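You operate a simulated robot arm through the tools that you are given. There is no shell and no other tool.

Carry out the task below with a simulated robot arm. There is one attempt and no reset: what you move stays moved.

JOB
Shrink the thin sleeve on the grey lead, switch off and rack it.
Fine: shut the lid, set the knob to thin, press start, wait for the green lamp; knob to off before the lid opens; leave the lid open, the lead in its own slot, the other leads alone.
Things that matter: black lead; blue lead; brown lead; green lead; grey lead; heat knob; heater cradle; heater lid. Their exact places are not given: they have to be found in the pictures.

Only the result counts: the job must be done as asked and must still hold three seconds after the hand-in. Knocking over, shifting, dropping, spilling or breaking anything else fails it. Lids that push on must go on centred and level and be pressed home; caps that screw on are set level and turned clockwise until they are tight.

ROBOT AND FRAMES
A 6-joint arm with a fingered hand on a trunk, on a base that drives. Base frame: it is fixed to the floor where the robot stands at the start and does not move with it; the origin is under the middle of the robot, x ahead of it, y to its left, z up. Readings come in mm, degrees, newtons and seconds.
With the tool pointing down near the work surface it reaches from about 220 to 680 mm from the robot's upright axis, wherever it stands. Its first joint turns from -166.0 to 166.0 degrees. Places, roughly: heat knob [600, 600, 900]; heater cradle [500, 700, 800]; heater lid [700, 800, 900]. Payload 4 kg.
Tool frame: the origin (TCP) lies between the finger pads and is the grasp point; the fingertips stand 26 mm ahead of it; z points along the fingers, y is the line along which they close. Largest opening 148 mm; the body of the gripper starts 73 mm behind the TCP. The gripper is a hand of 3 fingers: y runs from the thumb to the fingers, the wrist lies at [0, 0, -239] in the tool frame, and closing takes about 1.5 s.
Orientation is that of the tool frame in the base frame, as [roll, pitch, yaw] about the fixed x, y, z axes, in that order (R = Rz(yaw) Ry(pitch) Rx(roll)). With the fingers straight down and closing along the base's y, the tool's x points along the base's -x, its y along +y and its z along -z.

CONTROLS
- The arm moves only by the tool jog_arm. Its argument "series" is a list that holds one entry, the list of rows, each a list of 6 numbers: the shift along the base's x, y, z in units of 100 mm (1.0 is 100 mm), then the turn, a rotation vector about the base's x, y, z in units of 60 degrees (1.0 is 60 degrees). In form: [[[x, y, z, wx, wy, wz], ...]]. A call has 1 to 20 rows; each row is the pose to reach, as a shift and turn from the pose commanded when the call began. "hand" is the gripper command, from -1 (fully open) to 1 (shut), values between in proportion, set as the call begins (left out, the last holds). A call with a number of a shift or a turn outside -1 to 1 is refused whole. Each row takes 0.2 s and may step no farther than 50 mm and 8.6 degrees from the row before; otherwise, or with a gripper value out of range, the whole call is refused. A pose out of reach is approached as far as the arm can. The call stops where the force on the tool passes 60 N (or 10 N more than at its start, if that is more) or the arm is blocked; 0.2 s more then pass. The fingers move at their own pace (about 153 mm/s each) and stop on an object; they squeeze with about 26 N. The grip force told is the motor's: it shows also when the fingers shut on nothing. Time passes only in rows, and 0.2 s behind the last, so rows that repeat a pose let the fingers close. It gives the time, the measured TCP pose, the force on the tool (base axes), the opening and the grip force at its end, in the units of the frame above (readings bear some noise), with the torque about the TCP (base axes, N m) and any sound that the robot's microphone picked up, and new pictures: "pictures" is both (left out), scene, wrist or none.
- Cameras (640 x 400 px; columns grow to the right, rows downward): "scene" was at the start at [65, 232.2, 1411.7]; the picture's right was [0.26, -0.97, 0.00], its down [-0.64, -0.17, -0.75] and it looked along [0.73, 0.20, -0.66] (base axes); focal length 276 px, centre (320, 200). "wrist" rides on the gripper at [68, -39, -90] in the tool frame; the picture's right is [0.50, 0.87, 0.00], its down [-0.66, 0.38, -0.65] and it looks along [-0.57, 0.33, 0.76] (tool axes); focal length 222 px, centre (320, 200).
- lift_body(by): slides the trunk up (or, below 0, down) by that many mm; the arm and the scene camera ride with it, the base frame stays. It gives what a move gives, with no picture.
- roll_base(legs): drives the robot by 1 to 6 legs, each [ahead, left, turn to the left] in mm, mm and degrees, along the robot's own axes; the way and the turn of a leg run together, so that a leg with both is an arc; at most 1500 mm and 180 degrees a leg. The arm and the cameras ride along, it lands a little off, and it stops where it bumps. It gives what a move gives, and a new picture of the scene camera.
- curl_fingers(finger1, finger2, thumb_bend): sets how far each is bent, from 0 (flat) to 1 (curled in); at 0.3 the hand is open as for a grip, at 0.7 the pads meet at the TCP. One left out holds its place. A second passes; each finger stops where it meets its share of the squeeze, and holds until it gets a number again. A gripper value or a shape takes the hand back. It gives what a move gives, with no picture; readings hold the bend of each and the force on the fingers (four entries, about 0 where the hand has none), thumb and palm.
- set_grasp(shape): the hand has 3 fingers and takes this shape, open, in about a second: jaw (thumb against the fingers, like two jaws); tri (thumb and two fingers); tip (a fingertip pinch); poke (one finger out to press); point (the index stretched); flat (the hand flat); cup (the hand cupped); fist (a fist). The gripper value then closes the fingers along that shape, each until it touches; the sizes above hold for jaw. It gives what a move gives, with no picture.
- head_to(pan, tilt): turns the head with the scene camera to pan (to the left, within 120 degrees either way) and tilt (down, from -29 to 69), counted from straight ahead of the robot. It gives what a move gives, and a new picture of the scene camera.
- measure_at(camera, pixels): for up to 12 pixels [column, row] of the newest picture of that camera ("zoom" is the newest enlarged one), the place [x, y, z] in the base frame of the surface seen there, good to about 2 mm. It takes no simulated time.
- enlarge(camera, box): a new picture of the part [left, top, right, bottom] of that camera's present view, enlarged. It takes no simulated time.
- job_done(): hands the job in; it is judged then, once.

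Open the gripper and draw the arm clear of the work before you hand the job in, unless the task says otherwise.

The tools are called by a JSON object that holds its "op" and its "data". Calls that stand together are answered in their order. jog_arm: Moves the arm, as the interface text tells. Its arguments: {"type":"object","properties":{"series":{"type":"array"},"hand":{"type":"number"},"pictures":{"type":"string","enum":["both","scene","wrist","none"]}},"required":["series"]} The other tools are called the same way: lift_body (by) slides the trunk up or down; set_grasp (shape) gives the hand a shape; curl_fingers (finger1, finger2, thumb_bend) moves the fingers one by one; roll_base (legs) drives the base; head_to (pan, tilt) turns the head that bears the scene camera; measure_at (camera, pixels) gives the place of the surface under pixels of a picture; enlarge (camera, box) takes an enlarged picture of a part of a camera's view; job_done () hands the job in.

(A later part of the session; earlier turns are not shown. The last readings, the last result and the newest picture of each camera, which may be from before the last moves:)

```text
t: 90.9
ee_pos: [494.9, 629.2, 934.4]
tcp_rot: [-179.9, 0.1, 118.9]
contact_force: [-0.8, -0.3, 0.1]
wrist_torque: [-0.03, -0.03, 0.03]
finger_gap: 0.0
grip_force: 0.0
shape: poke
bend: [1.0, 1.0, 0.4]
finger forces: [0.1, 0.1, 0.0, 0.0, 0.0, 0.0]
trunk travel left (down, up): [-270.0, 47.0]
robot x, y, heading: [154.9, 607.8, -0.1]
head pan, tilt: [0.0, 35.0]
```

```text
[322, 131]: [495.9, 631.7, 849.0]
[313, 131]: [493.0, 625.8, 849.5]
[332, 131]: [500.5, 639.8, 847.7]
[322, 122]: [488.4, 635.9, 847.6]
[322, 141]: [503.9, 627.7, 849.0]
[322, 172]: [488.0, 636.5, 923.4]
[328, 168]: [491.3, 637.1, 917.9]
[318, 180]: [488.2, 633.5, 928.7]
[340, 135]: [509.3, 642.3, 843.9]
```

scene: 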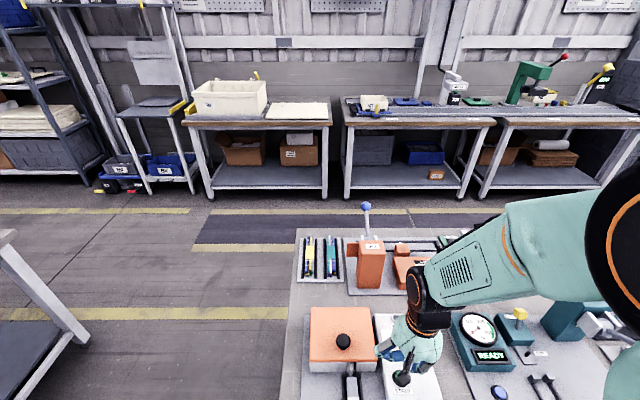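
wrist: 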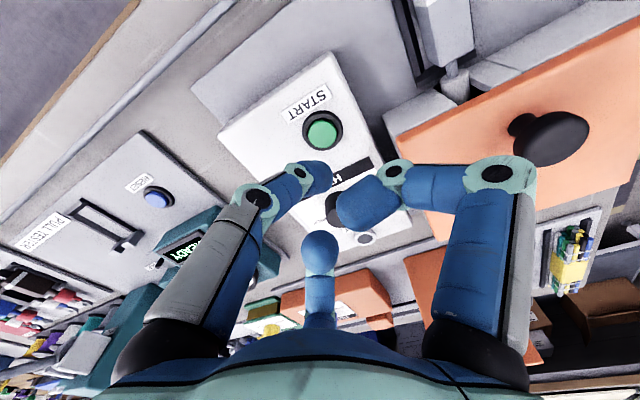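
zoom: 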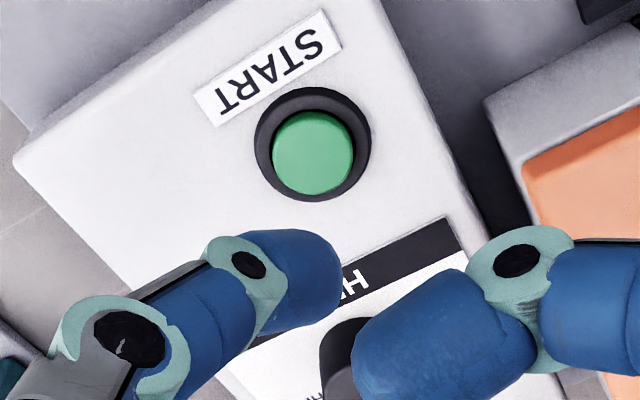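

Button centre ≈(496.3,631.5,849), thumb tip ≈(496.5,631) – aligned. I descend to just above it.

{"op": "jog_arm", "data": {"series": [[[0, 0, -0.2, 0, 0, 0], [0, 0, -0.4, 0, 0, 0], [0, 0, -0.54, 0, 0, 0], [0, 0, -0.56, 0, 0, 0], [0, 0, -0.58, 0, 0, 0]]], "pictures": "wrist"}}

```text
t: 92.1
ee_pos: [496.9, 628.9, 875.2]
tcp_rot: [-180.0, 0.0, 118.8]
contact_force: [-0.5, 0.0, 0.2]
wrist_torque: [0.0, 0.02, 0.0]
finger_gap: 0.0
grip_force: 0.1
shape: poke
bend: [1.0, 1.0, 0.4]
finger forces: [0.0, 0.0, 0.0, 0.1, 0.5, 0.0]
trunk travel left (down, up): [-270.0, 47.0]
robot x, y, heading: [156.6, 602.7, 0.2]
head pan, tilt: [0.0, 35.0]
```

wrist: 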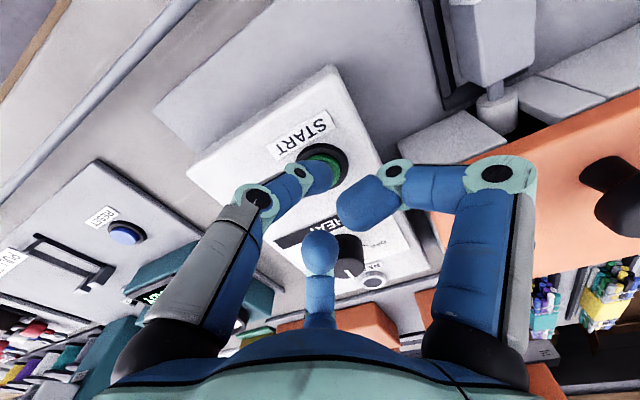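

The thumb just touches (0.5 N). I press down a few more millimetres.

{"op": "jog_arm", "data": {"series": [[[0, 0, -0.02, 0, 0, 0], [0, 0, -0.04, 0, 0, 0], [0, 0, -0.06, 0, 0, 0], [0, 0, -0.06, 0, 0, 0], [0, 0, -0.06, 0, 0, 0]]], "pictures": "wrist"}}

```text
t: 93.3
ee_pos: [497.7, 628.3, 870.2]
tcp_rot: [180.0, 0.2, 118.9]
contact_force: [-3.0, 1.8, 14.6]
wrist_torque: [0.09, 0.02, -0.03]
finger_gap: 0.0
grip_force: 0.1
shape: poke
bend: [1.0, 1.0, 0.4]
finger forces: [0.0, 0.0, 0.0, 0.0, 14.4, 0.0]
trunk travel left (down, up): [-270.0, 47.0]
robot x, y, heading: [152.6, 605.0, -0.3]
head pan, tilt: [0.0, 35.0]
heard: click
```

wrist: 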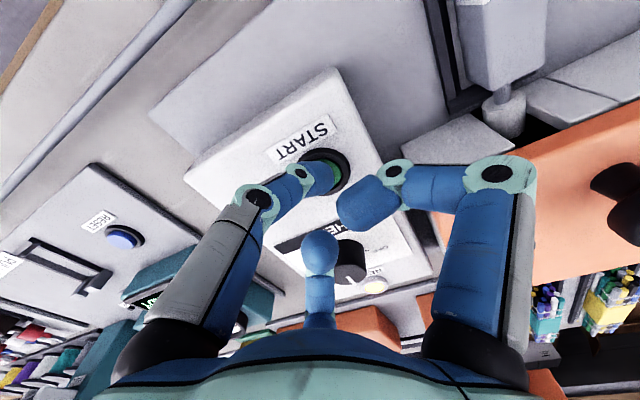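

A click, and the lamp at (375,283) lit amber. I lift off and wait, watching the lamp.

{"op": "jog_arm", "data": {"series": [[[0, 0, 0.2, 0, 0, 0], [0, 0, 0.4, 0, 0, 0], [0, 0, 0.66, 0, 0, 0], [0, 0, 0.66, 0, 0, 0], [0, 0, 0.66, 0, 0, 0], [0, 0, 0.66, 0, 0, 0]]], "pictures": "wrist"}}

{"op": "enlarge", "data": {"camera": "wrist", "box": [290, 170, 420, 280]}}

```text
t: 94.7
ee_pos: [498.4, 629.0, 936.0]
tcp_rot: [179.9, 0.1, 118.9]
contact_force: [-0.5, 0.6, 0.2]
wrist_torque: [0.0, 0.0, 0.02]
finger_gap: 0.0
grip_force: 0.0
shape: poke
bend: [1.0, 1.0, 0.4]
finger forces: [0.0, 0.0, 0.0, 0.0, 0.0, 0.0]
trunk travel left (down, up): [-270.0, 47.0]
robot x, y, heading: [157.1, 603.6, -0.0]
head pan, tilt: [0.0, 35.0]
```

wrist: 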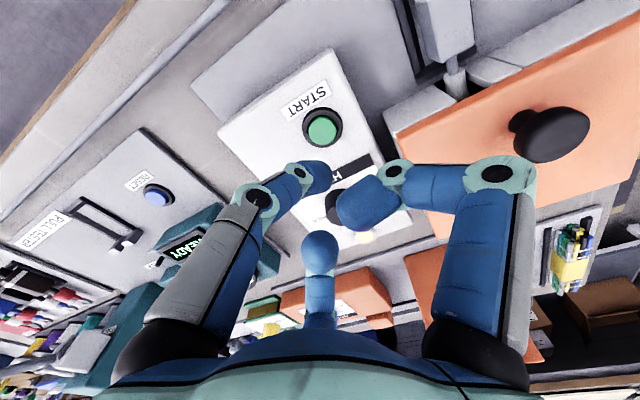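

```text
3.64 times, centred on (355, 225) of wrist
```

zoom: 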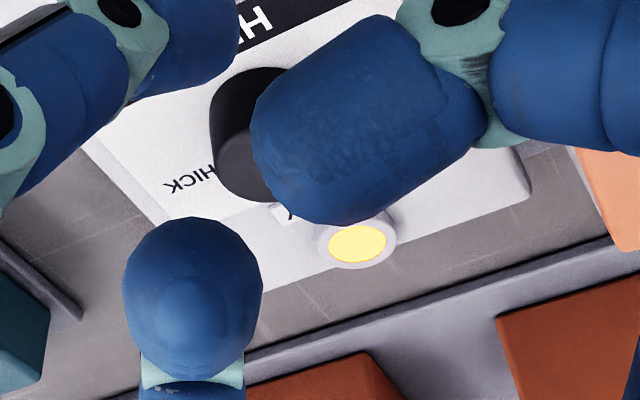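

The lamp is amber (heating). Meanwhile I go back above the knob in jaw shape at the same yaw, from where the lamp is visible.

{"op": "set_grasp", "data": {"shape": "jaw"}}

{"op": "jog_arm", "data": {"series": [[[0.3, -0.1, 0, 0, 0, 0], [0.6, -0.2, 0, 0, 0, 0], [0.82, -0.24, 0, 0, 0, 0], [0.82, -0.24, 0, 0, 0, 0], [0.82, -0.24, 0, 0, 0, 0], [0.82, -0.24, 0, 0, 0, 0]]], "hand": 0.25, "pictures": "wrist"}}

```text
t: 95.6
ee_pos: [498.2, 628.9, 936.2]
tcp_rot: [180.0, 0.1, 118.9]
contact_force: [0.3, -0.5, -0.9]
wrist_torque: [-0.01, -0.01, 0.02]
finger_gap: 147.9
grip_force: 0.0
shape: jaw
bend: [0.3, 0.3, 0.3]
finger forces: [0.0, 0.1, 0.0, 0.0, 0.1, 0.0]
trunk travel left (down, up): [-270.0, 47.0]
robot x, y, heading: [152.5, 604.4, -0.3]
head pan, tilt: [0.0, 35.0]
```

```text
t: 97.0
ee_pos: [578.8, 605.1, 935.6]
tcp_rot: [-179.9, 0.1, 118.9]
contact_force: [0.3, 0.0, 0.7]
wrist_torque: [0.0, -0.03, 0.01]
finger_gap: 55.7
grip_force: 0.1
shape: jaw
bend: [0.77, 0.77, 0.7]
finger forces: [0.0, 0.1, 0.0, 0.0, 0.1, 0.0]
trunk travel left (down, up): [-270.0, 47.0]
robot x, y, heading: [150.5, 606.2, -0.1]
head pan, tilt: [0.0, 35.0]
```

wrist: 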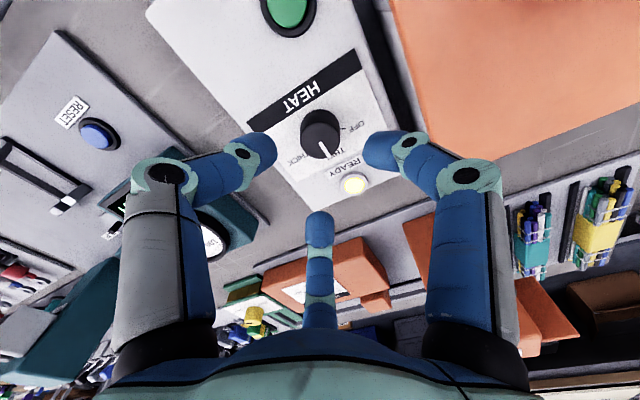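

The lamp at (353,184) is still yellow. I wait about 4 s with repeated rows.

{"op": "jog_arm", "data": {"series": [[[0, 0, 0, 0, 0, 0], [0, 0, 0, 0, 0, 0], [0, 0, 0, 0, 0, 0], [0, 0, 0, 0, 0, 0], [0, 0, 0, 0, 0, 0], [0, 0, 0, 0, 0, 0], [0, 0, 0, 0, 0, 0], [0, 0, 0, 0, 0, 0], [0, 0, 0, 0, 0, 0], [0, 0, 0, 0, 0, 0], [0, 0, 0, 0, 0, 0], [0, 0, 0, 0, 0, 0], [0, 0, 0, 0, 0, 0], [0, 0, 0, 0, 0, 0], [0, 0, 0, 0, 0, 0], [0, 0, 0, 0, 0, 0]]], "pictures": "wrist"}}

```text
t: 100.4
ee_pos: [578.7, 606.2, 936.5]
tcp_rot: [-180.0, 0.0, 118.9]
contact_force: [-0.1, 0.4, 0.3]
wrist_torque: [-0.01, -0.03, 0.0]
finger_gap: 55.8
grip_force: 0.1
shape: jaw
bend: [0.77, 0.77, 0.7]
finger forces: [0.1, 0.0, 0.1, 0.0, 0.0, 0.0]
trunk travel left (down, up): [-270.0, 47.0]
robot x, y, heading: [151.6, 608.5, -0.1]
head pan, tilt: [0.0, 35.0]
```

wrist: 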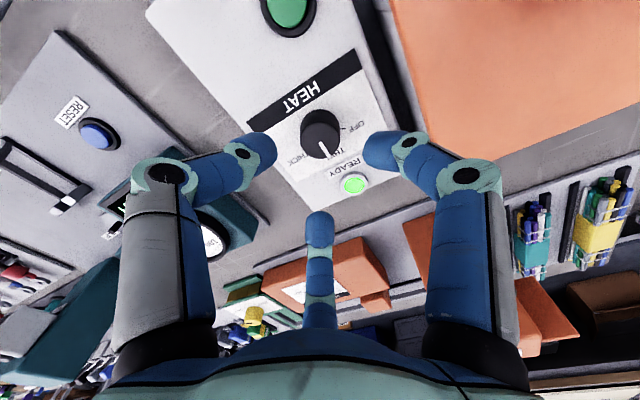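

The lamp is green. I descend onto the knob to turn it off.

{"op": "jog_arm", "data": {"series": [[[0.01, -0.01, -0.3, 0, 0, 0], [0.01, -0.01, -0.5, 0, 0, 0], [0.01, -0.01, -0.63, 0, 0, 0], [0.01, -0.01, -0.63, 0, 0, 0]]], "pictures": "none"}}

{"op": "jog_arm", "data": {"series": [[[0, 0, 0, 0, 0, 0], [0, 0, 0, 0, 0, 0], [0, 0, 0, 0, 0, 0], [0, 0, 0, 0, 0, 0], [0, 0, 0, 0, 0, 0]]], "hand": 1, "pictures": "none"}}

```text
t: 101.4
ee_pos: [580.6, 603.3, 872.2]
tcp_rot: [-180.0, 0.1, 118.9]
contact_force: [0.4, 0.2, -0.6]
wrist_torque: [-0.04, -0.04, 0.0]
finger_gap: 55.7
grip_force: 0.0
shape: jaw
bend: [0.77, 0.77, 0.7]
finger forces: [0.0, 0.1, 0.1, 0.0, 0.1, 0.0]
trunk travel left (down, up): [-270.0, 47.0]
robot x, y, heading: [151.2, 605.4, -0.2]
head pan, tilt: [0.0, 35.0]
```

```text
t: 102.6
ee_pos: [580.4, 603.3, 871.2]
tcp_rot: [-179.8, 0.1, 118.9]
contact_force: [0.4, -0.7, -5.8]
wrist_torque: [-0.02, 0.06, 0.05]
finger_gap: 26.8
grip_force: 25.6
shape: jaw
bend: [0.75, 0.75, 0.7]
finger forces: [22.2, 22.2, 0.1, 0.0, 23.6, 0.1]
trunk travel left (down, up): [-270.0, 47.0]
robot x, y, heading: [153.0, 605.0, -0.2]
head pan, tilt: [0.0, 35.0]
```

All three digits grip the knob. I turn counter-clockwise 60° back to OFF.

{"op": "jog_arm", "data": {"series": [[[0, 0, 0, 0, 0, 0.125], [0, 0, 0, 0, 0, 0.25], [0, 0, 0, 0, 0, 0.375], [0, 0, 0, 0, 0, 0.5], [0, 0, 0, 0, 0, 0.625], [0, 0, 0, 0, 0, 0.75], [0, 0, 0, 0, 0, 0.875], [0, 0, 0, 0, 0, 1.0], [0, 0, 0, 0, 0, 1.0]]], "pictures": "wrist"}}

{"op": "enlarge", "data": {"camera": "wrist", "box": [270, 130, 370, 230]}}

```text
t: 104.6
ee_pos: [580.0, 604.0, 871.9]
tcp_rot: [-179.9, -0.1, 179.0]
contact_force: [5.0, 1.6, -7.2]
wrist_torque: [0.0, -0.09, 0.0]
finger_gap: 26.6
grip_force: 25.7
shape: jaw
bend: [0.75, 0.75, 0.7]
finger forces: [22.2, 25.2, 0.1, 0.1, 23.3, 0.0]
trunk travel left (down, up): [-270.0, 47.0]
robot x, y, heading: [152.4, 605.4, -0.1]
head pan, tilt: [0.0, 35.0]
```

wrist: 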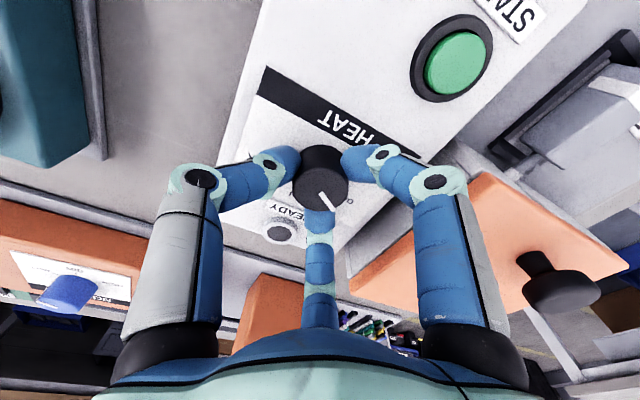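

```text
4.00 times, centred on (320, 180) of wrist
```

zoom: 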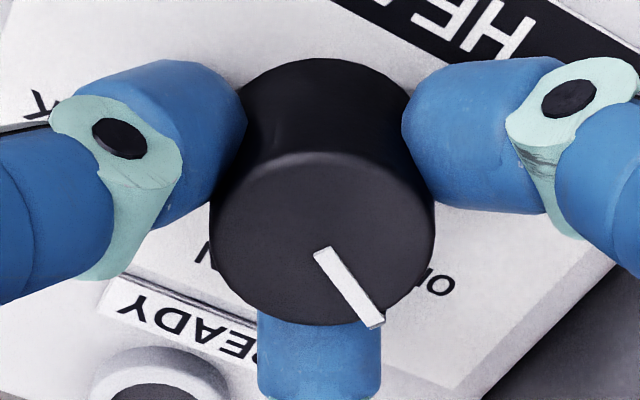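

The lamp is dark. I measure the pointer angle.

{"op": "measure_at", "data": {"camera": "zoom", "pixels": [[320, 252], [378, 322], [350, 287], [325, 258], [368, 310], [215, 215], [430, 215], [320, 155], [300, 318]]}}

```text
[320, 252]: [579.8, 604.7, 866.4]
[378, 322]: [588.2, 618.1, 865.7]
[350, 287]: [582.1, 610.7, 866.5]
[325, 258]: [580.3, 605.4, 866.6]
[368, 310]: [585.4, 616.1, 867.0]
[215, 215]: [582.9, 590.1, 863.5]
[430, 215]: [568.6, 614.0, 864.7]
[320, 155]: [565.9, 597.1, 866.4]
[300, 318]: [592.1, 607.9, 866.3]
```

Pointer ≈60° = OFF. I release and lift.

{"op": "jog_arm", "data": {"series": [[[0, 0, 0, 0, 0, 0], [0, 0, 0, 0, 0, 0], [0, 0, 0, 0, 0, 0], [0, 0, 0.1, 0, 0, 0], [0, 0, 0.3, 0, 0, 0], [0, 0, 0.6, 0, 0, 0], [0, 0, 0.9, 0, 0, 0], [0, 0, 0.9, 0, 0, 0]]], "hand": 0.25, "pictures": "both"}}

{"op": "enlarge", "data": {"camera": "wrist", "box": [240, 70, 400, 210]}}

```text
t: 106.4
ee_pos: [580.0, 606.2, 963.0]
tcp_rot: [180.0, 0.0, 178.9]
contact_force: [-0.8, 0.0, 1.1]
wrist_torque: [-0.01, 0.02, 0.03]
finger_gap: 55.0
grip_force: 0.0
shape: jaw
bend: [0.77, 0.77, 0.7]
finger forces: [0.1, 0.0, 0.0, 0.0, 0.0, 0.1]
trunk travel left (down, up): [-270.0, 47.0]
robot x, y, heading: [152.0, 602.6, -0.0]
head pan, tilt: [0.0, 35.0]
```

scene: 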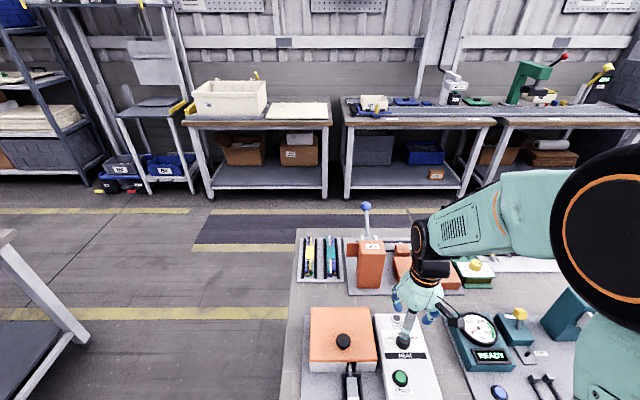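
wrist: 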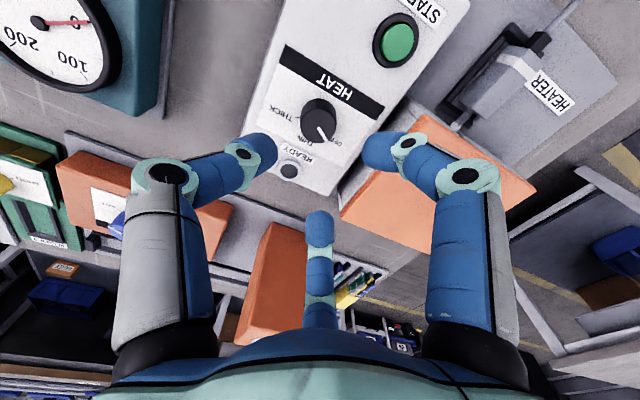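

```text
2.86 times, centred on (320, 140) of wrist
```

zoom: 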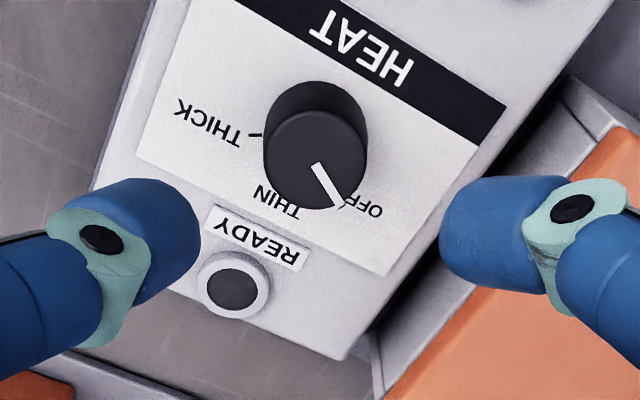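

Knob is at OFF and the lamp is out. Next, the lid: its handle knob is on top, so I'll push that knob with the poke digit from its front side, along an arc about the hinge. First I move above the lid's front and look.

{"op": "set_grasp", "data": {"shape": "poke"}}

{"op": "jog_arm", "data": {"series": [[[-0.2, 0.3, 0, 0, 0, 0.02], [-0.4, 0.6, 0, 0, 0, 0.02], [-0.6, 0.9, 0, 0, 0, 0.02], [-0.7, 1.0, 0, 0, 0, 0.02], [-0.7, 1.0, 0, 0, 0, 0.02]]], "pictures": "none"}}

{"op": "jog_arm", "data": {"series": [[[0, 0.3, 0, 0, 0, 0], [0, 0.52, 0, 0, 0, 0], [0, 0.52, 0, 0, 0, 0]]], "pictures": "both"}}

```text
t: 107.3
ee_pos: [578.4, 605.6, 962.8]
tcp_rot: [179.9, 0.1, 178.9]
contact_force: [0.6, 0.2, 0.0]
wrist_torque: [-0.01, 0.01, 0.02]
finger_gap: 0.3
grip_force: 0.0
shape: poke
bend: [1.0, 1.0, 0.4]
finger forces: [0.0, 0.0, 0.0, 0.0, 0.0, 0.1]
trunk travel left (down, up): [-270.0, 47.0]
robot x, y, heading: [155.7, 606.2, -0.2]
head pan, tilt: [0.0, 35.0]
```

```text
t: 108.5
ee_pos: [510.6, 705.0, 964.6]
tcp_rot: [180.0, 0.1, -180.0]
contact_force: [-0.2, 0.2, 0.6]
wrist_torque: [0.01, -0.02, 0.01]
finger_gap: 0.0
grip_force: 0.1
shape: poke
bend: [1.0, 1.0, 0.4]
finger forces: [0.1, 0.0, 0.0, 0.0, 0.0, 0.1]
trunk travel left (down, up): [-270.0, 47.0]
robot x, y, heading: [156.4, 605.4, -0.1]
head pan, tilt: [0.0, 35.0]
```

```text
t: 109.3
ee_pos: [510.5, 758.7, 963.1]
tcp_rot: [180.0, 0.2, -179.8]
contact_force: [0.2, 0.7, -0.4]
wrist_torque: [-0.01, -0.01, 0.02]
finger_gap: 0.0
grip_force: 0.0
shape: poke
bend: [1.0, 1.0, 0.4]
finger forces: [0.0, 0.0, 0.0, 0.0, 0.0, 0.1]
trunk travel left (down, up): [-270.0, 47.0]
robot x, y, heading: [153.9, 603.1, -0.1]
head pan, tilt: [0.0, 35.0]
```

scene: 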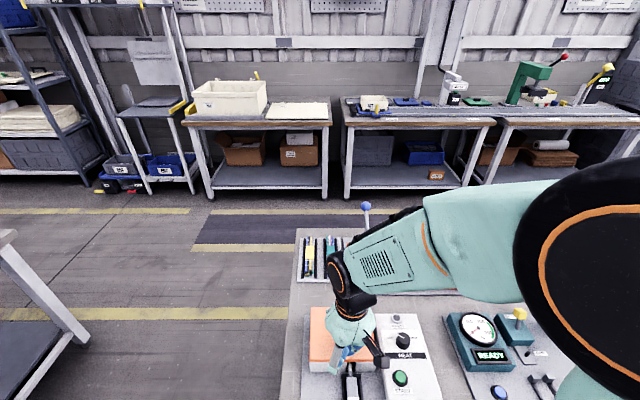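
wrist: 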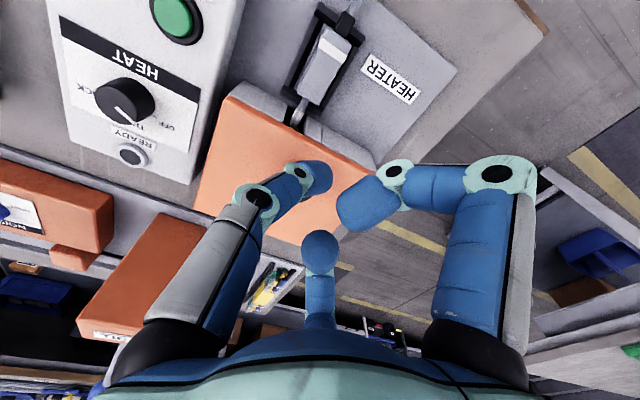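

I measure the thumb tip's outline in the wrist view to know its offset from the TCP.

{"op": "enlarge", "data": {"camera": "wrist", "box": [270, 140, 370, 220]}}

{"op": "measure_at", "data": {"camera": "wrist", "pixels": [[331, 175], [328, 165], [322, 162], [322, 188], [315, 175], [322, 175], [330, 182], [310, 165]]}}

```text
5.00 times, centred on (320, 180) of wrist
```

zoom: 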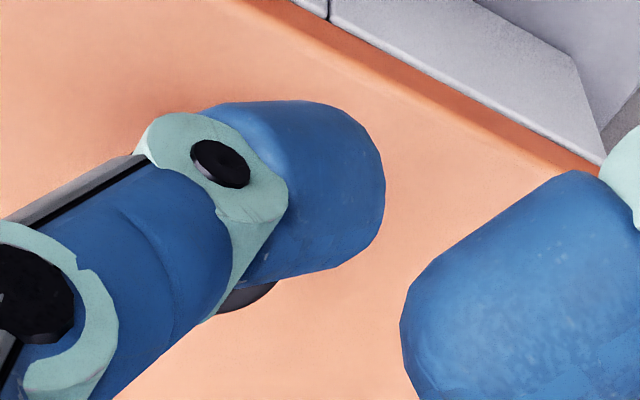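

```text
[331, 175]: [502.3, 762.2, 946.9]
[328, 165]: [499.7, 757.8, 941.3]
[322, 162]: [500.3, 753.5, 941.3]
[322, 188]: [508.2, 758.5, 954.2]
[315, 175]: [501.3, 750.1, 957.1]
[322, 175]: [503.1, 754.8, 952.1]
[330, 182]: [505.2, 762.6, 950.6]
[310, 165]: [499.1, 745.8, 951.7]
```

The poking digit lies as a slanted bar (radius ≈10) along y, bottom ≈28 mm below the TCP – good for pushing the lid's knob from the front. I move it in front of the knob, just above the lid surface.

{"op": "jog_arm", "data": {"series": [[[0.05, 0.02, -0.2, 0, 0, 0], [0.08, 0.04, -0.4, 0, 0, 0], [0.11, 0.04, -0.55, 0, 0, 0], [0.115, 0.04, -0.59, 0, 0, 0], [0.115, 0.04, -0.59, 0, 0, 0]]], "pictures": "both"}}

{"op": "enlarge", "data": {"camera": "scene", "box": [295, 280, 405, 390]}}

```text
t: 110.5
ee_pos: [522.8, 759.7, 903.8]
tcp_rot: [180.0, 0.1, -179.9]
contact_force: [-0.1, 0.7, -0.1]
wrist_torque: [0.02, -0.01, 0.0]
finger_gap: 0.4
grip_force: 0.0
shape: poke
bend: [1.0, 1.0, 0.4]
finger forces: [0.0, 0.0, 0.0, 0.0, 0.0, 0.0]
trunk travel left (down, up): [-270.0, 47.0]
robot x, y, heading: [155.2, 604.2, 0.1]
head pan, tilt: [0.0, 35.0]
```

scene: 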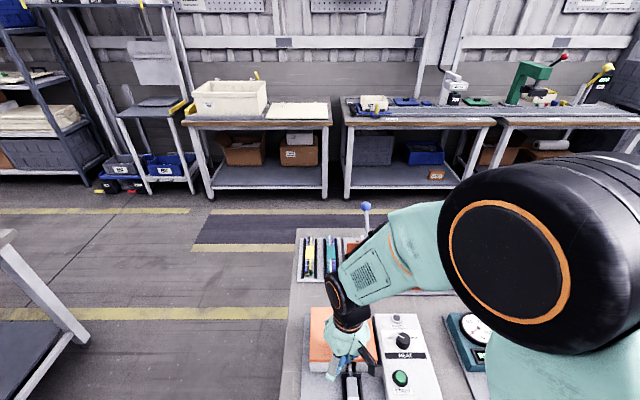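
wrist: 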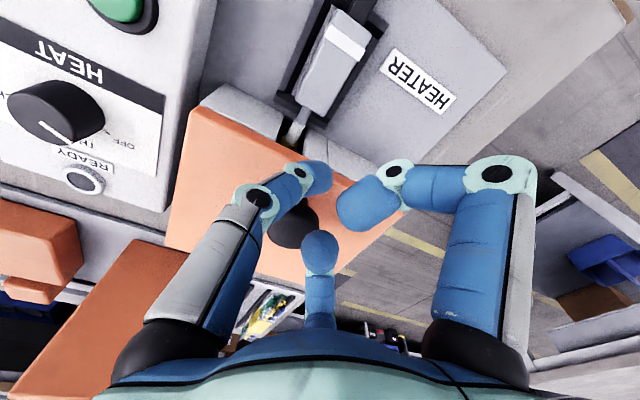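

```text
3.64 times, centred on (350, 335) of scene
```

zoom: 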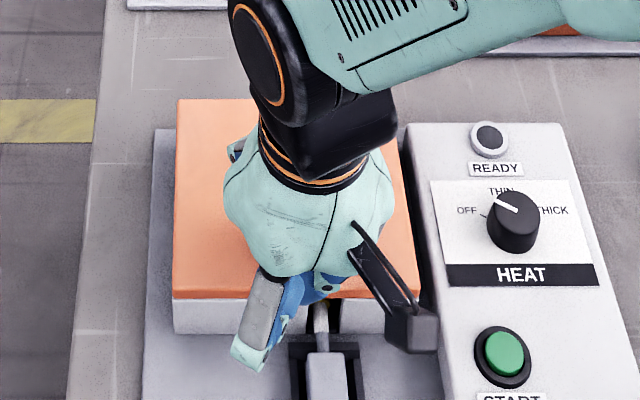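

I measure the lid knob's visible surface and the curled finger near it.

{"op": "measure_at", "data": {"camera": "wrist", "pixels": [[297, 225], [290, 235], [280, 240], [305, 235], [310, 215], [320, 235], [320, 245], [275, 232], [300, 245], [330, 190], [240, 180], [350, 180]]}}

{"op": "enlarge", "data": {"camera": "wrist", "box": [250, 140, 390, 270]}}

```text
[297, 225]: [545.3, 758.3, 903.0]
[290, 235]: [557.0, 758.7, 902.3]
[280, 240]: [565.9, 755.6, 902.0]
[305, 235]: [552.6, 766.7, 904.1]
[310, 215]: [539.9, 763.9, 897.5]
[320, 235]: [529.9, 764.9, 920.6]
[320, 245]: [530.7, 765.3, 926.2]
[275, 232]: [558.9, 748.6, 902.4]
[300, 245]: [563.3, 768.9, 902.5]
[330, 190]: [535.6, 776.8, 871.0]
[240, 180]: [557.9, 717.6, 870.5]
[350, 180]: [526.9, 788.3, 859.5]
```

```text
3.08 times, centred on (320, 205) of wrist
```

zoom: 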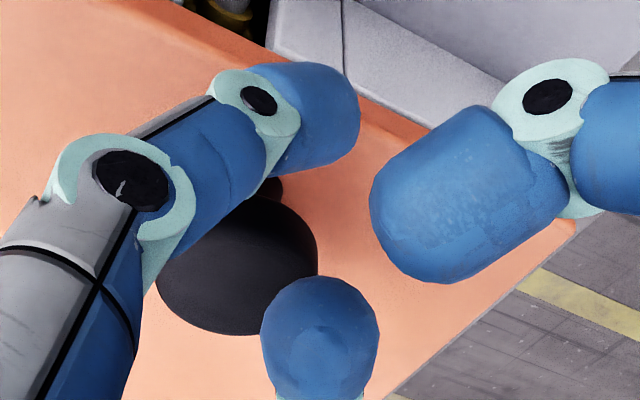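

Knob cap centre ≈(557,759), top 902.5. I raise to TCP z≈908 (so the curled finger clears the knob top) and push to first contact.

{"op": "jog_arm", "data": {"series": [[[0, 0, 0.045, 0, 0, 0], [0.04, 0, 0.045, 0, 0, 0], [0.08, 0, 0.045, 0, 0, 0], [0.1, 0, 0.045, 0, 0, 0], [0.1, 0, 0.045, 0, 0, 0]]], "pictures": "wrist"}}

```text
t: 111.7
ee_pos: [532.7, 759.8, 909.1]
tcp_rot: [-179.9, 0.0, -180.0]
contact_force: [-0.6, 0.1, 0.2]
wrist_torque: [-0.03, 0.02, -0.03]
finger_gap: 0.0
grip_force: 0.1
shape: poke
bend: [1.0, 1.0, 0.4]
finger forces: [0.1, 0.0, 0.1, 0.0, 0.6, 0.0]
trunk travel left (down, up): [-270.0, 47.0]
robot x, y, heading: [154.4, 605.5, -0.1]
head pan, tilt: [0.0, 35.0]
```

wrist: 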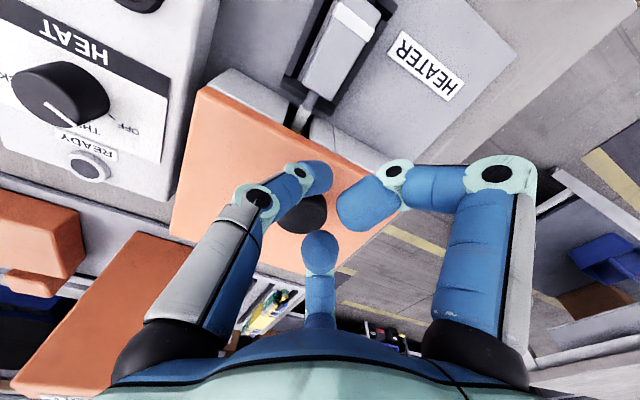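

First contact (0.6 N on the thumb). I push along the arc a little: +5 mm x, +10 mm z, and look.

{"op": "jog_arm", "data": {"series": [[[0.03, 0, 0.01, 0, 0, 0], [0.04, 0, 0.05, 0, 0, 0], [0.06, 0, 0.1, 0, 0, 0], [0.06, 0, 0.1, 0, 0, 0]]], "pictures": "wrist"}}

{"op": "enlarge", "data": {"camera": "wrist", "box": [170, 60, 400, 260]}}

```text
t: 112.7
ee_pos: [537.6, 759.0, 920.3]
tcp_rot: [-179.9, 0.1, -179.8]
contact_force: [-9.6, 1.3, 2.4]
wrist_torque: [0.01, 0.15, 0.03]
finger_gap: 0.0
grip_force: 0.1
shape: poke
bend: [1.0, 1.0, 0.4]
finger forces: [0.0, 0.0, 0.0, 0.0, 9.5, 0.0]
trunk travel left (down, up): [-270.0, 47.0]
robot x, y, heading: [153.4, 606.4, -0.1]
head pan, tilt: [0.0, 35.0]
```

wrist: 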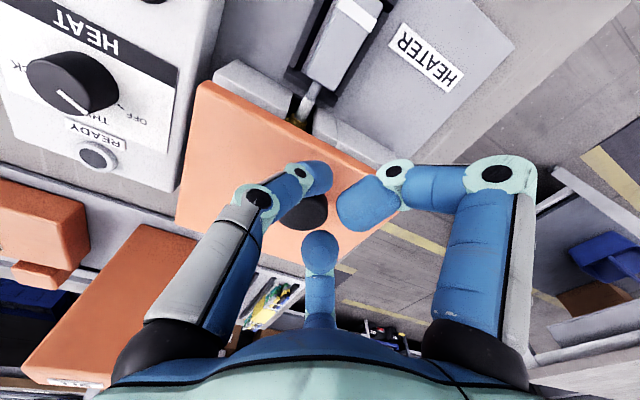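

```text
2.00 times, centred on (285, 160) of wrist
```

zoom: 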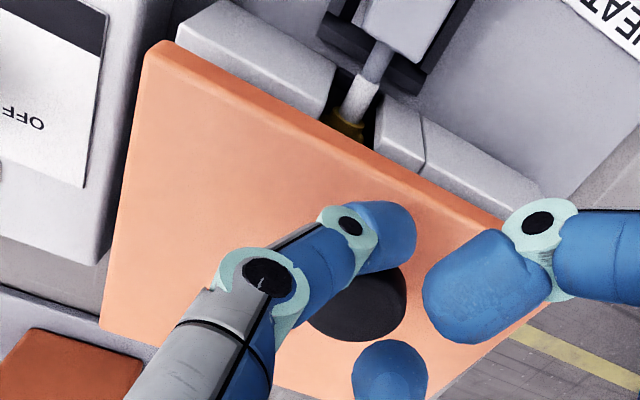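

The lid is lifting with ~10 N on the knob. I continue along the arc to about 40°.

{"op": "jog_arm", "data": {"series": [[[0.045, 0, 0.109, 0, 0, 0], [0.099, 0, 0.214, 0, 0, 0], [0.162, 0, 0.314, 0, 0, 0], [0.234, 0, 0.408, 0, 0, 0], [0.313, 0, 0.496, 0, 0, 0], [0.4, 0, 0.576, 0, 0, 0], [0.493, 0, 0.648, 0, 0, 0], [0.493, 0, 0.648, 0, 0, 0]]], "pictures": "both"}}

{"op": "enlarge", "data": {"camera": "wrist", "box": [170, 60, 400, 260]}}

```text
t: 114.5
ee_pos: [586.2, 760.5, 983.4]
tcp_rot: [179.9, 0.1, -179.9]
contact_force: [-0.2, 0.0, -0.2]
wrist_torque: [-0.01, 0.0, 0.03]
finger_gap: 0.1
grip_force: 0.0
shape: poke
bend: [1.0, 1.0, 0.4]
finger forces: [0.0, 0.0, 0.1, 0.0, 0.6, 0.0]
trunk travel left (down, up): [-270.0, 47.0]
robot x, y, heading: [156.0, 609.7, -0.1]
head pan, tilt: [0.0, 35.0]
```

scene: 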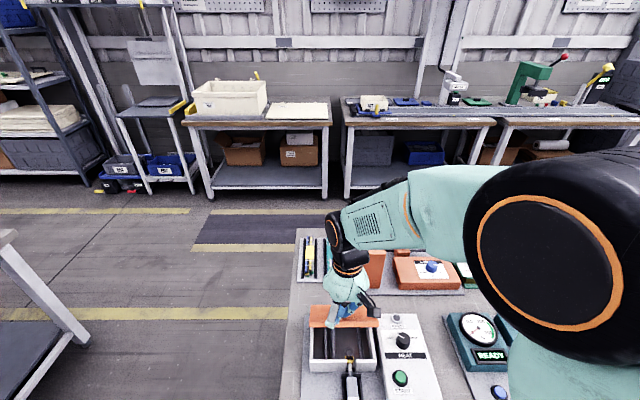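
wrist: 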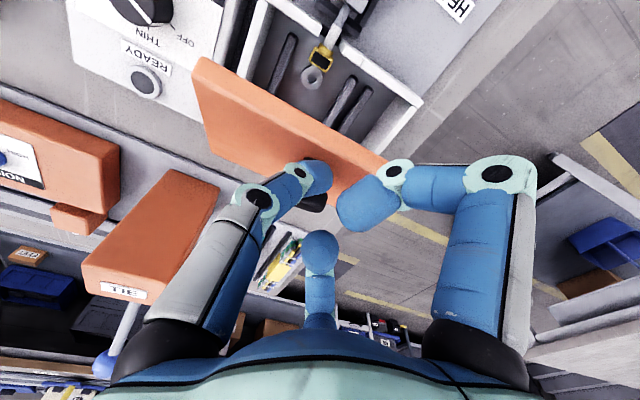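

```text
2.00 times, centred on (285, 160) of wrist
```

zoom: 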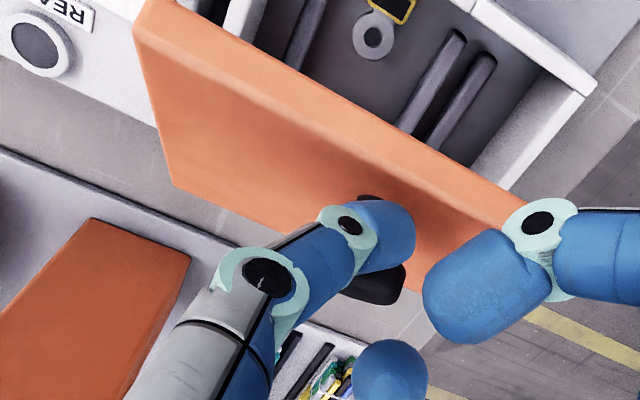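

The lid is now ~45–50° up, following the digit. I continue the arc to ~80°, pressing slightly toward the hinge.

{"op": "jog_arm", "data": {"series": [[[0.1, 0, 0.06, 0, 0, 0], [0.204, 0, 0.11, 0, 0, 0], [0.314, 0, 0.15, 0, 0, 0], [0.426, 0, 0.18, 0, 0, 0], [0.541, 0, 0.2, 0, 0, 0], [0.658, 0, 0.21, 0, 0, 0], [0.776, 0, 0.21, 0, 0, 0], [0.895, 0, 0.2, 0, 0, 0], [0.895, 0, 0.2, 0, 0, 0]]], "pictures": "both"}}

{"op": "enlarge", "data": {"camera": "wrist", "box": [170, 60, 400, 260]}}

```text
t: 116.5
ee_pos: [676.1, 760.9, 1003.4]
tcp_rot: [-180.0, 0.1, -179.8]
contact_force: [0.4, -1.2, -0.7]
wrist_torque: [-0.02, 0.02, 0.03]
finger_gap: 0.0
grip_force: 0.1
shape: poke
bend: [1.0, 1.0, 0.4]
finger forces: [0.2, 0.0, 0.0, 0.0, 0.0, 0.0]
trunk travel left (down, up): [-270.0, 47.0]
robot x, y, heading: [155.6, 603.3, -0.5]
head pan, tilt: [0.0, 35.0]
```

scene: 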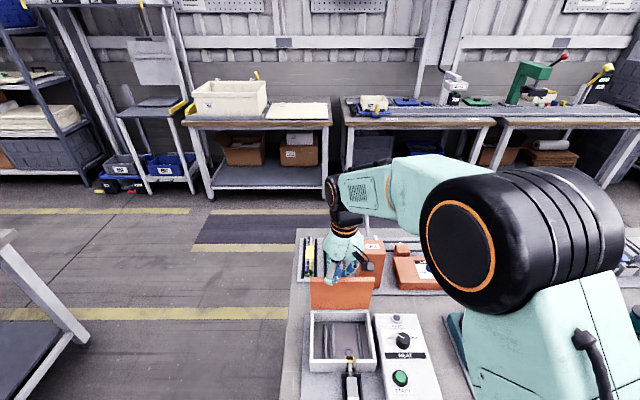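
wrist: 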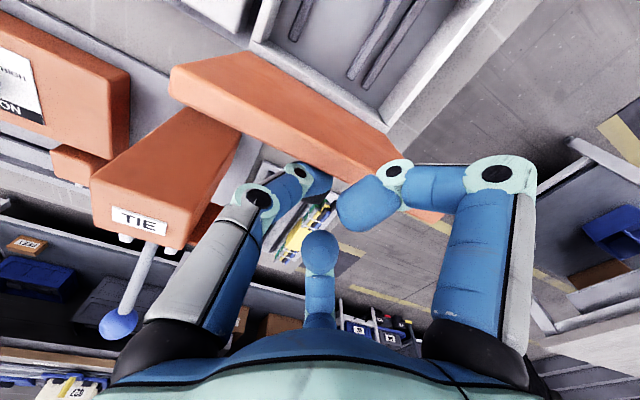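

```text
2.00 times, centred on (285, 160) of wrist
```

zoom: 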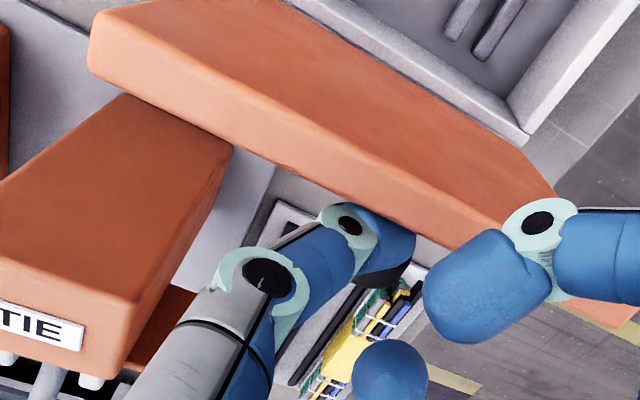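

I measure the lid's current angle from its top edge and face.

{"op": "measure_at", "data": {"camera": "wrist", "pixels": [[220, 85], [300, 125], [370, 155], [180, 68], [390, 150], [240, 65], [300, 95], [270, 80], [345, 180], [310, 195]]}}

{"op": "measure_at", "data": {"camera": "scene", "pixels": [[315, 280], [370, 280], [340, 281], [340, 290], [340, 300], [340, 306], [315, 300], [365, 300]]}}

```text
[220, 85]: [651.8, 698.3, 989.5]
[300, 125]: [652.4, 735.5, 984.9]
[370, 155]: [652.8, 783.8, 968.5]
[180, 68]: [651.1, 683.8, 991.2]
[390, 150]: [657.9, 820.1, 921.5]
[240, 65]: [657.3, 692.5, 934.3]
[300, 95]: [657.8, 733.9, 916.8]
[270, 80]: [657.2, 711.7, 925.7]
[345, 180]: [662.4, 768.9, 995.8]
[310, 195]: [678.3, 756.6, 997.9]
```

```text
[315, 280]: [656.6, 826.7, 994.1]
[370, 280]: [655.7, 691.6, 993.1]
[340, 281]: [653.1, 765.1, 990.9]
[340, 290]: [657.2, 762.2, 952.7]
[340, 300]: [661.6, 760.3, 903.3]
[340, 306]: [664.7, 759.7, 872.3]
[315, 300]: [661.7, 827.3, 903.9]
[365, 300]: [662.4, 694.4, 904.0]
```

The lid is at ≈84°, near balance. I keep pushing along the arc to ≈100°.

{"op": "jog_arm", "data": {"series": [[[0.06, 0, 0, 0, 0, 0], [0.117, 0, -0.01, 0, 0, 0], [0.175, 0, -0.02, 0, 0, 0], [0.232, 0, -0.04, 0, 0, 0], [0.29, 0, -0.06, 0, 0, 0], [0.345, 0, -0.08, 0, 0, 0], [0.4, 0, -0.11, 0, 0, 0], [0.454, 0, -0.14, 0, 0, 0], [0.454, 0, -0.14, 0, 0, 0]]], "pictures": "both"}}

{"op": "measure_at", "data": {"camera": "scene", "pixels": [[315, 280], [370, 280], [325, 272], [340, 290], [340, 300], [340, 306], [320, 275], [365, 300]]}}

```text
t: 118.5
ee_pos: [720.8, 758.3, 991.2]
tcp_rot: [-180.0, 0.3, -180.0]
contact_force: [0.2, -2.1, 15.5]
wrist_torque: [-0.06, 0.23, 0.14]
finger_gap: 0.0
grip_force: 0.0
shape: poke
bend: [1.0, 1.0, 0.91]
finger forces: [0.0, 0.0, 0.0, 0.0, 23.9, 0.0]
trunk travel left (down, up): [-270.0, 47.0]
robot x, y, heading: [151.5, 608.3, -0.0]
head pan, tilt: [0.0, 35.0]
```

scene: 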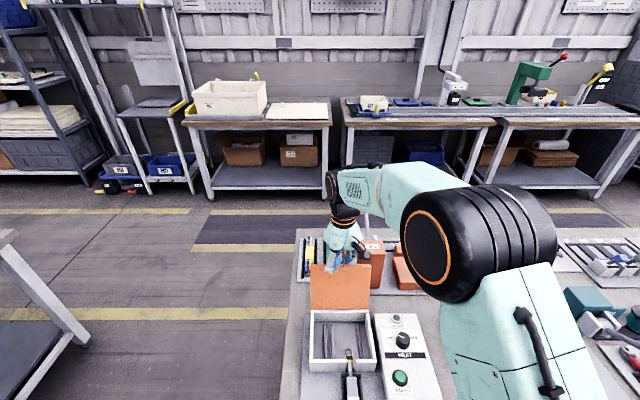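
wrist: 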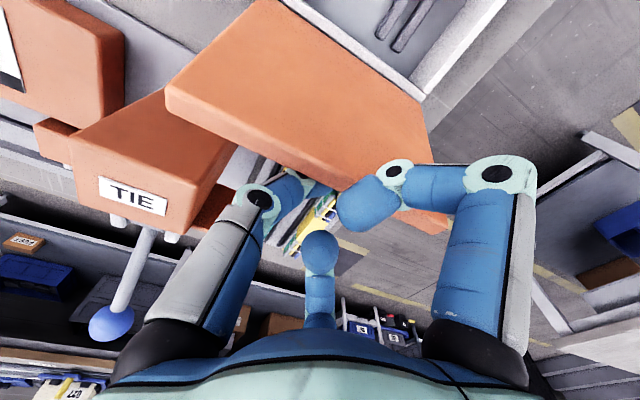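

```text
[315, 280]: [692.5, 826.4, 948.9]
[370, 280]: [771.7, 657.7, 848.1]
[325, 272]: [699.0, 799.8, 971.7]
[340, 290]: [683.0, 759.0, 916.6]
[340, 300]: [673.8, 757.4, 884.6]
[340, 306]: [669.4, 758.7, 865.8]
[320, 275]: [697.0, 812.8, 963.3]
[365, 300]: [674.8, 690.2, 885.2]
```

The lid is fully open again (≈106°). I lift the hand straight up off it.

{"op": "jog_arm", "data": {"series": [[[0, 0, 0.1, 0, 0, 0], [0, 0, 0.2, 0, 0, 0], [0, 0, 0.4, 0, 0, 0], [0, 0, 0.6, 0, 0, 0], [0, 0, 0.6, 0, 0, 0]]], "pictures": "both"}}

{"op": "enlarge", "data": {"camera": "scene", "box": [290, 240, 450, 400]}}

```text
t: 119.7
ee_pos: [722.6, 759.6, 1049.3]
tcp_rot: [-180.0, 0.1, -179.9]
contact_force: [-0.1, 0.4, -0.5]
wrist_torque: [0.01, -0.03, 0.0]
finger_gap: 0.0
grip_force: 0.1
shape: poke
bend: [1.0, 1.0, 0.4]
finger forces: [0.0, 0.0, 0.1, 0.1, 0.0, 0.0]
trunk travel left (down, up): [-270.0, 47.0]
robot x, y, heading: [155.3, 604.9, -0.2]
head pan, tilt: [0.0, 35.0]
```

scene: 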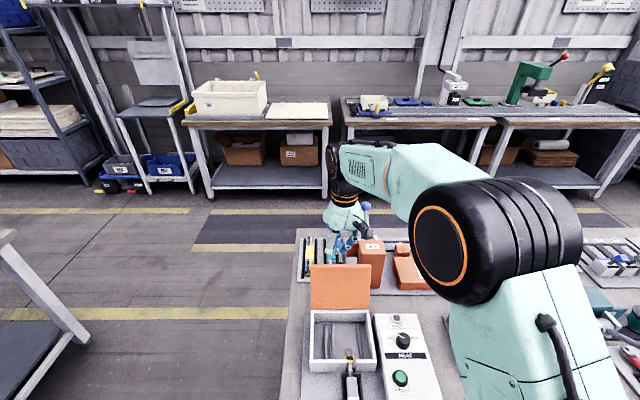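
wrist: 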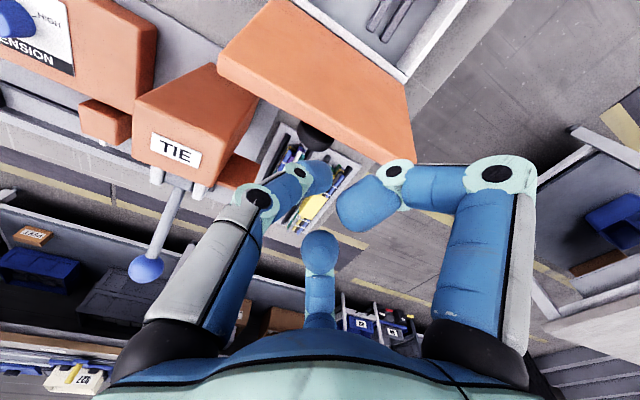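

```text
2.50 times, centred on (370, 320) of scene
```

zoom: 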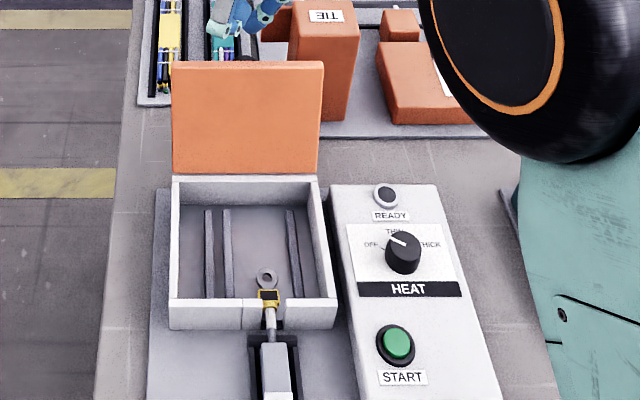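

Lid open, sleeve visibly shrunk, knob OFF. I retract from behind the lid, then move the base back to the posture used for placing the lead.

{"op": "jog_arm", "data": {"series": [[[-0.3, 0.2, 0.05, 0, 0, 0], [-0.6, 0.5, 0.1, 0, 0, 0], [-0.9, 0.8, 0.1, 0, 0, 0], [-1.0, 0.85, 0.1, 0, 0, 0], [-1.0, 0.85, 0.1, 0, 0, 0]]], "pictures": "none"}}

{"op": "set_grasp", "data": {"shape": "jaw"}}

{"op": "roll_base", "data": {"legs": [[-140, -97, 0]]}}

```text
t: 120.9
ee_pos: [620.3, 844.5, 1060.8]
tcp_rot: [180.0, 0.0, -179.9]
contact_force: [0.4, 0.1, 0.4]
wrist_torque: [-0.01, 0.03, 0.0]
finger_gap: 0.0
grip_force: 0.1
shape: poke
bend: [1.0, 1.0, 0.4]
finger forces: [0.0, 0.0, 0.1, 0.0, 0.1, 0.0]
trunk travel left (down, up): [-270.0, 47.0]
robot x, y, heading: [154.6, 605.7, 0.1]
head pan, tilt: [0.0, 35.0]
```

```text
t: 121.8
ee_pos: [621.7, 844.4, 1061.0]
tcp_rot: [179.9, 0.1, -179.9]
contact_force: [-0.8, -0.1, 0.0]
wrist_torque: [0.02, 0.01, 0.01]
finger_gap: 147.8
grip_force: 0.1
shape: jaw
bend: [0.3, 0.3, 0.3]
finger forces: [0.1, 0.1, 0.1, 0.0, 0.0, 0.0]
trunk travel left (down, up): [-270.0, 47.0]
robot x, y, heading: [153.0, 607.9, 0.0]
head pan, tilt: [0.0, 35.0]
```

```text
t: 123.3
ee_pos: [479.9, 749.2, 1060.9]
tcp_rot: [-179.9, 0.0, -179.6]
contact_force: [-0.3, -0.3, -0.2]
wrist_torque: [0.04, -0.03, 0.01]
finger_gap: 148.0
grip_force: 0.1
shape: jaw
bend: [0.3, 0.3, 0.3]
finger forces: [0.1, 0.0, 0.0, 0.1, 0.0, 0.0]
trunk travel left (down, up): [-270.0, 47.0]
robot x, y, heading: [13.9, 511.5, 0.1]
head pan, tilt: [0.0, 35.0]
```

scene: 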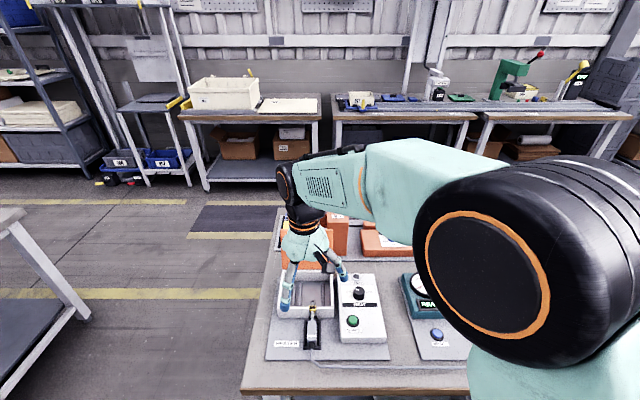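

TCP is at (480,749). I lower the trunk by 120 mm (hand goes to z≈941, clear of everything) and set the approach opening.

{"op": "lift_body", "data": {"by": -120}}

{"op": "jog_arm", "data": {"series": [[[-0.05, 0, 0, 0, 0, 0], [-0.05, 0, 0, 0, 0, 0], [-0.05, 0, 0, 0, 0, 0], [-0.05, 0, 0, 0, 0, 0], [-0.05, 0, 0, 0, 0, 0]]], "hand": 0.45, "pictures": "wrist"}}

{"op": "enlarge", "data": {"camera": "wrist", "box": [220, 30, 400, 200]}}

```text
t: 124.8
ee_pos: [479.6, 749.4, 941.1]
tcp_rot: [-179.9, 0.2, -179.7]
contact_force: [-0.5, -0.1, 1.3]
wrist_torque: [0.0, 0.01, 0.03]
finger_gap: 147.9
grip_force: 0.0
shape: jaw
bend: [0.3, 0.3, 0.3]
finger forces: [0.0, 0.1, 0.0, 0.0, 0.1, 0.0]
trunk travel left (down, up): [-150.0, 167.0]
robot x, y, heading: [11.6, 510.2, -0.1]
head pan, tilt: [0.0, 35.0]
```

```text
t: 126.0
ee_pos: [475.4, 749.6, 941.0]
tcp_rot: [-179.9, 0.1, -179.8]
contact_force: [-0.6, 0.3, -0.3]
wrist_torque: [-0.04, 0.0, 0.02]
finger_gap: 41.1
grip_force: 0.0
shape: jaw
bend: [0.76, 0.76, 0.7]
finger forces: [0.0, 0.0, 0.1, 0.0, 0.0, 0.1]
trunk travel left (down, up): [-150.0, 167.0]
robot x, y, heading: [8.9, 508.6, -0.2]
head pan, tilt: [0.0, 35.0]
```

wrist: 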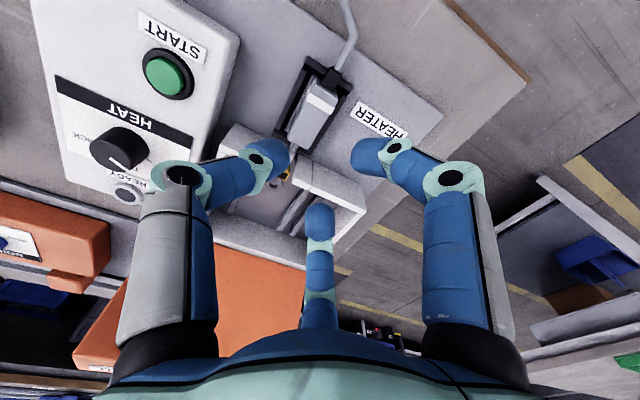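

```text
2.35 times, centred on (310, 115) of wrist
```

zoom: 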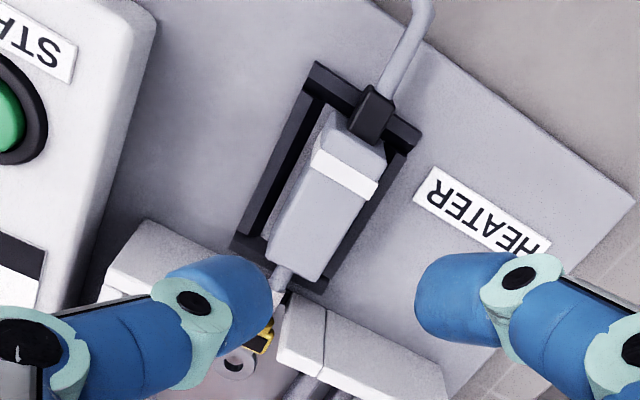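

Block visible in the cradle. I measure its edges.

{"op": "measure_at", "data": {"camera": "zoom", "pixels": [[312, 160], [375, 190], [320, 125], [386, 152], [270, 250], [320, 272], [300, 190], [360, 220], [290, 215], [345, 235], [310, 275], [350, 130]]}}

```text
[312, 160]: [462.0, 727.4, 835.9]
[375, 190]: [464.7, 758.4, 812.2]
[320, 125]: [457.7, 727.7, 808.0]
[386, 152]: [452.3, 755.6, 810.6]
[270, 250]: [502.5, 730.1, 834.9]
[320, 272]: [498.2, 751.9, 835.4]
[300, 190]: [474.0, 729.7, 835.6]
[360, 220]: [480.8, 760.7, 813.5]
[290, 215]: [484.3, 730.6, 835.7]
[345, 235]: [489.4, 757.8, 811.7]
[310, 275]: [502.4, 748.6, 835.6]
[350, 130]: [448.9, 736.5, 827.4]
```

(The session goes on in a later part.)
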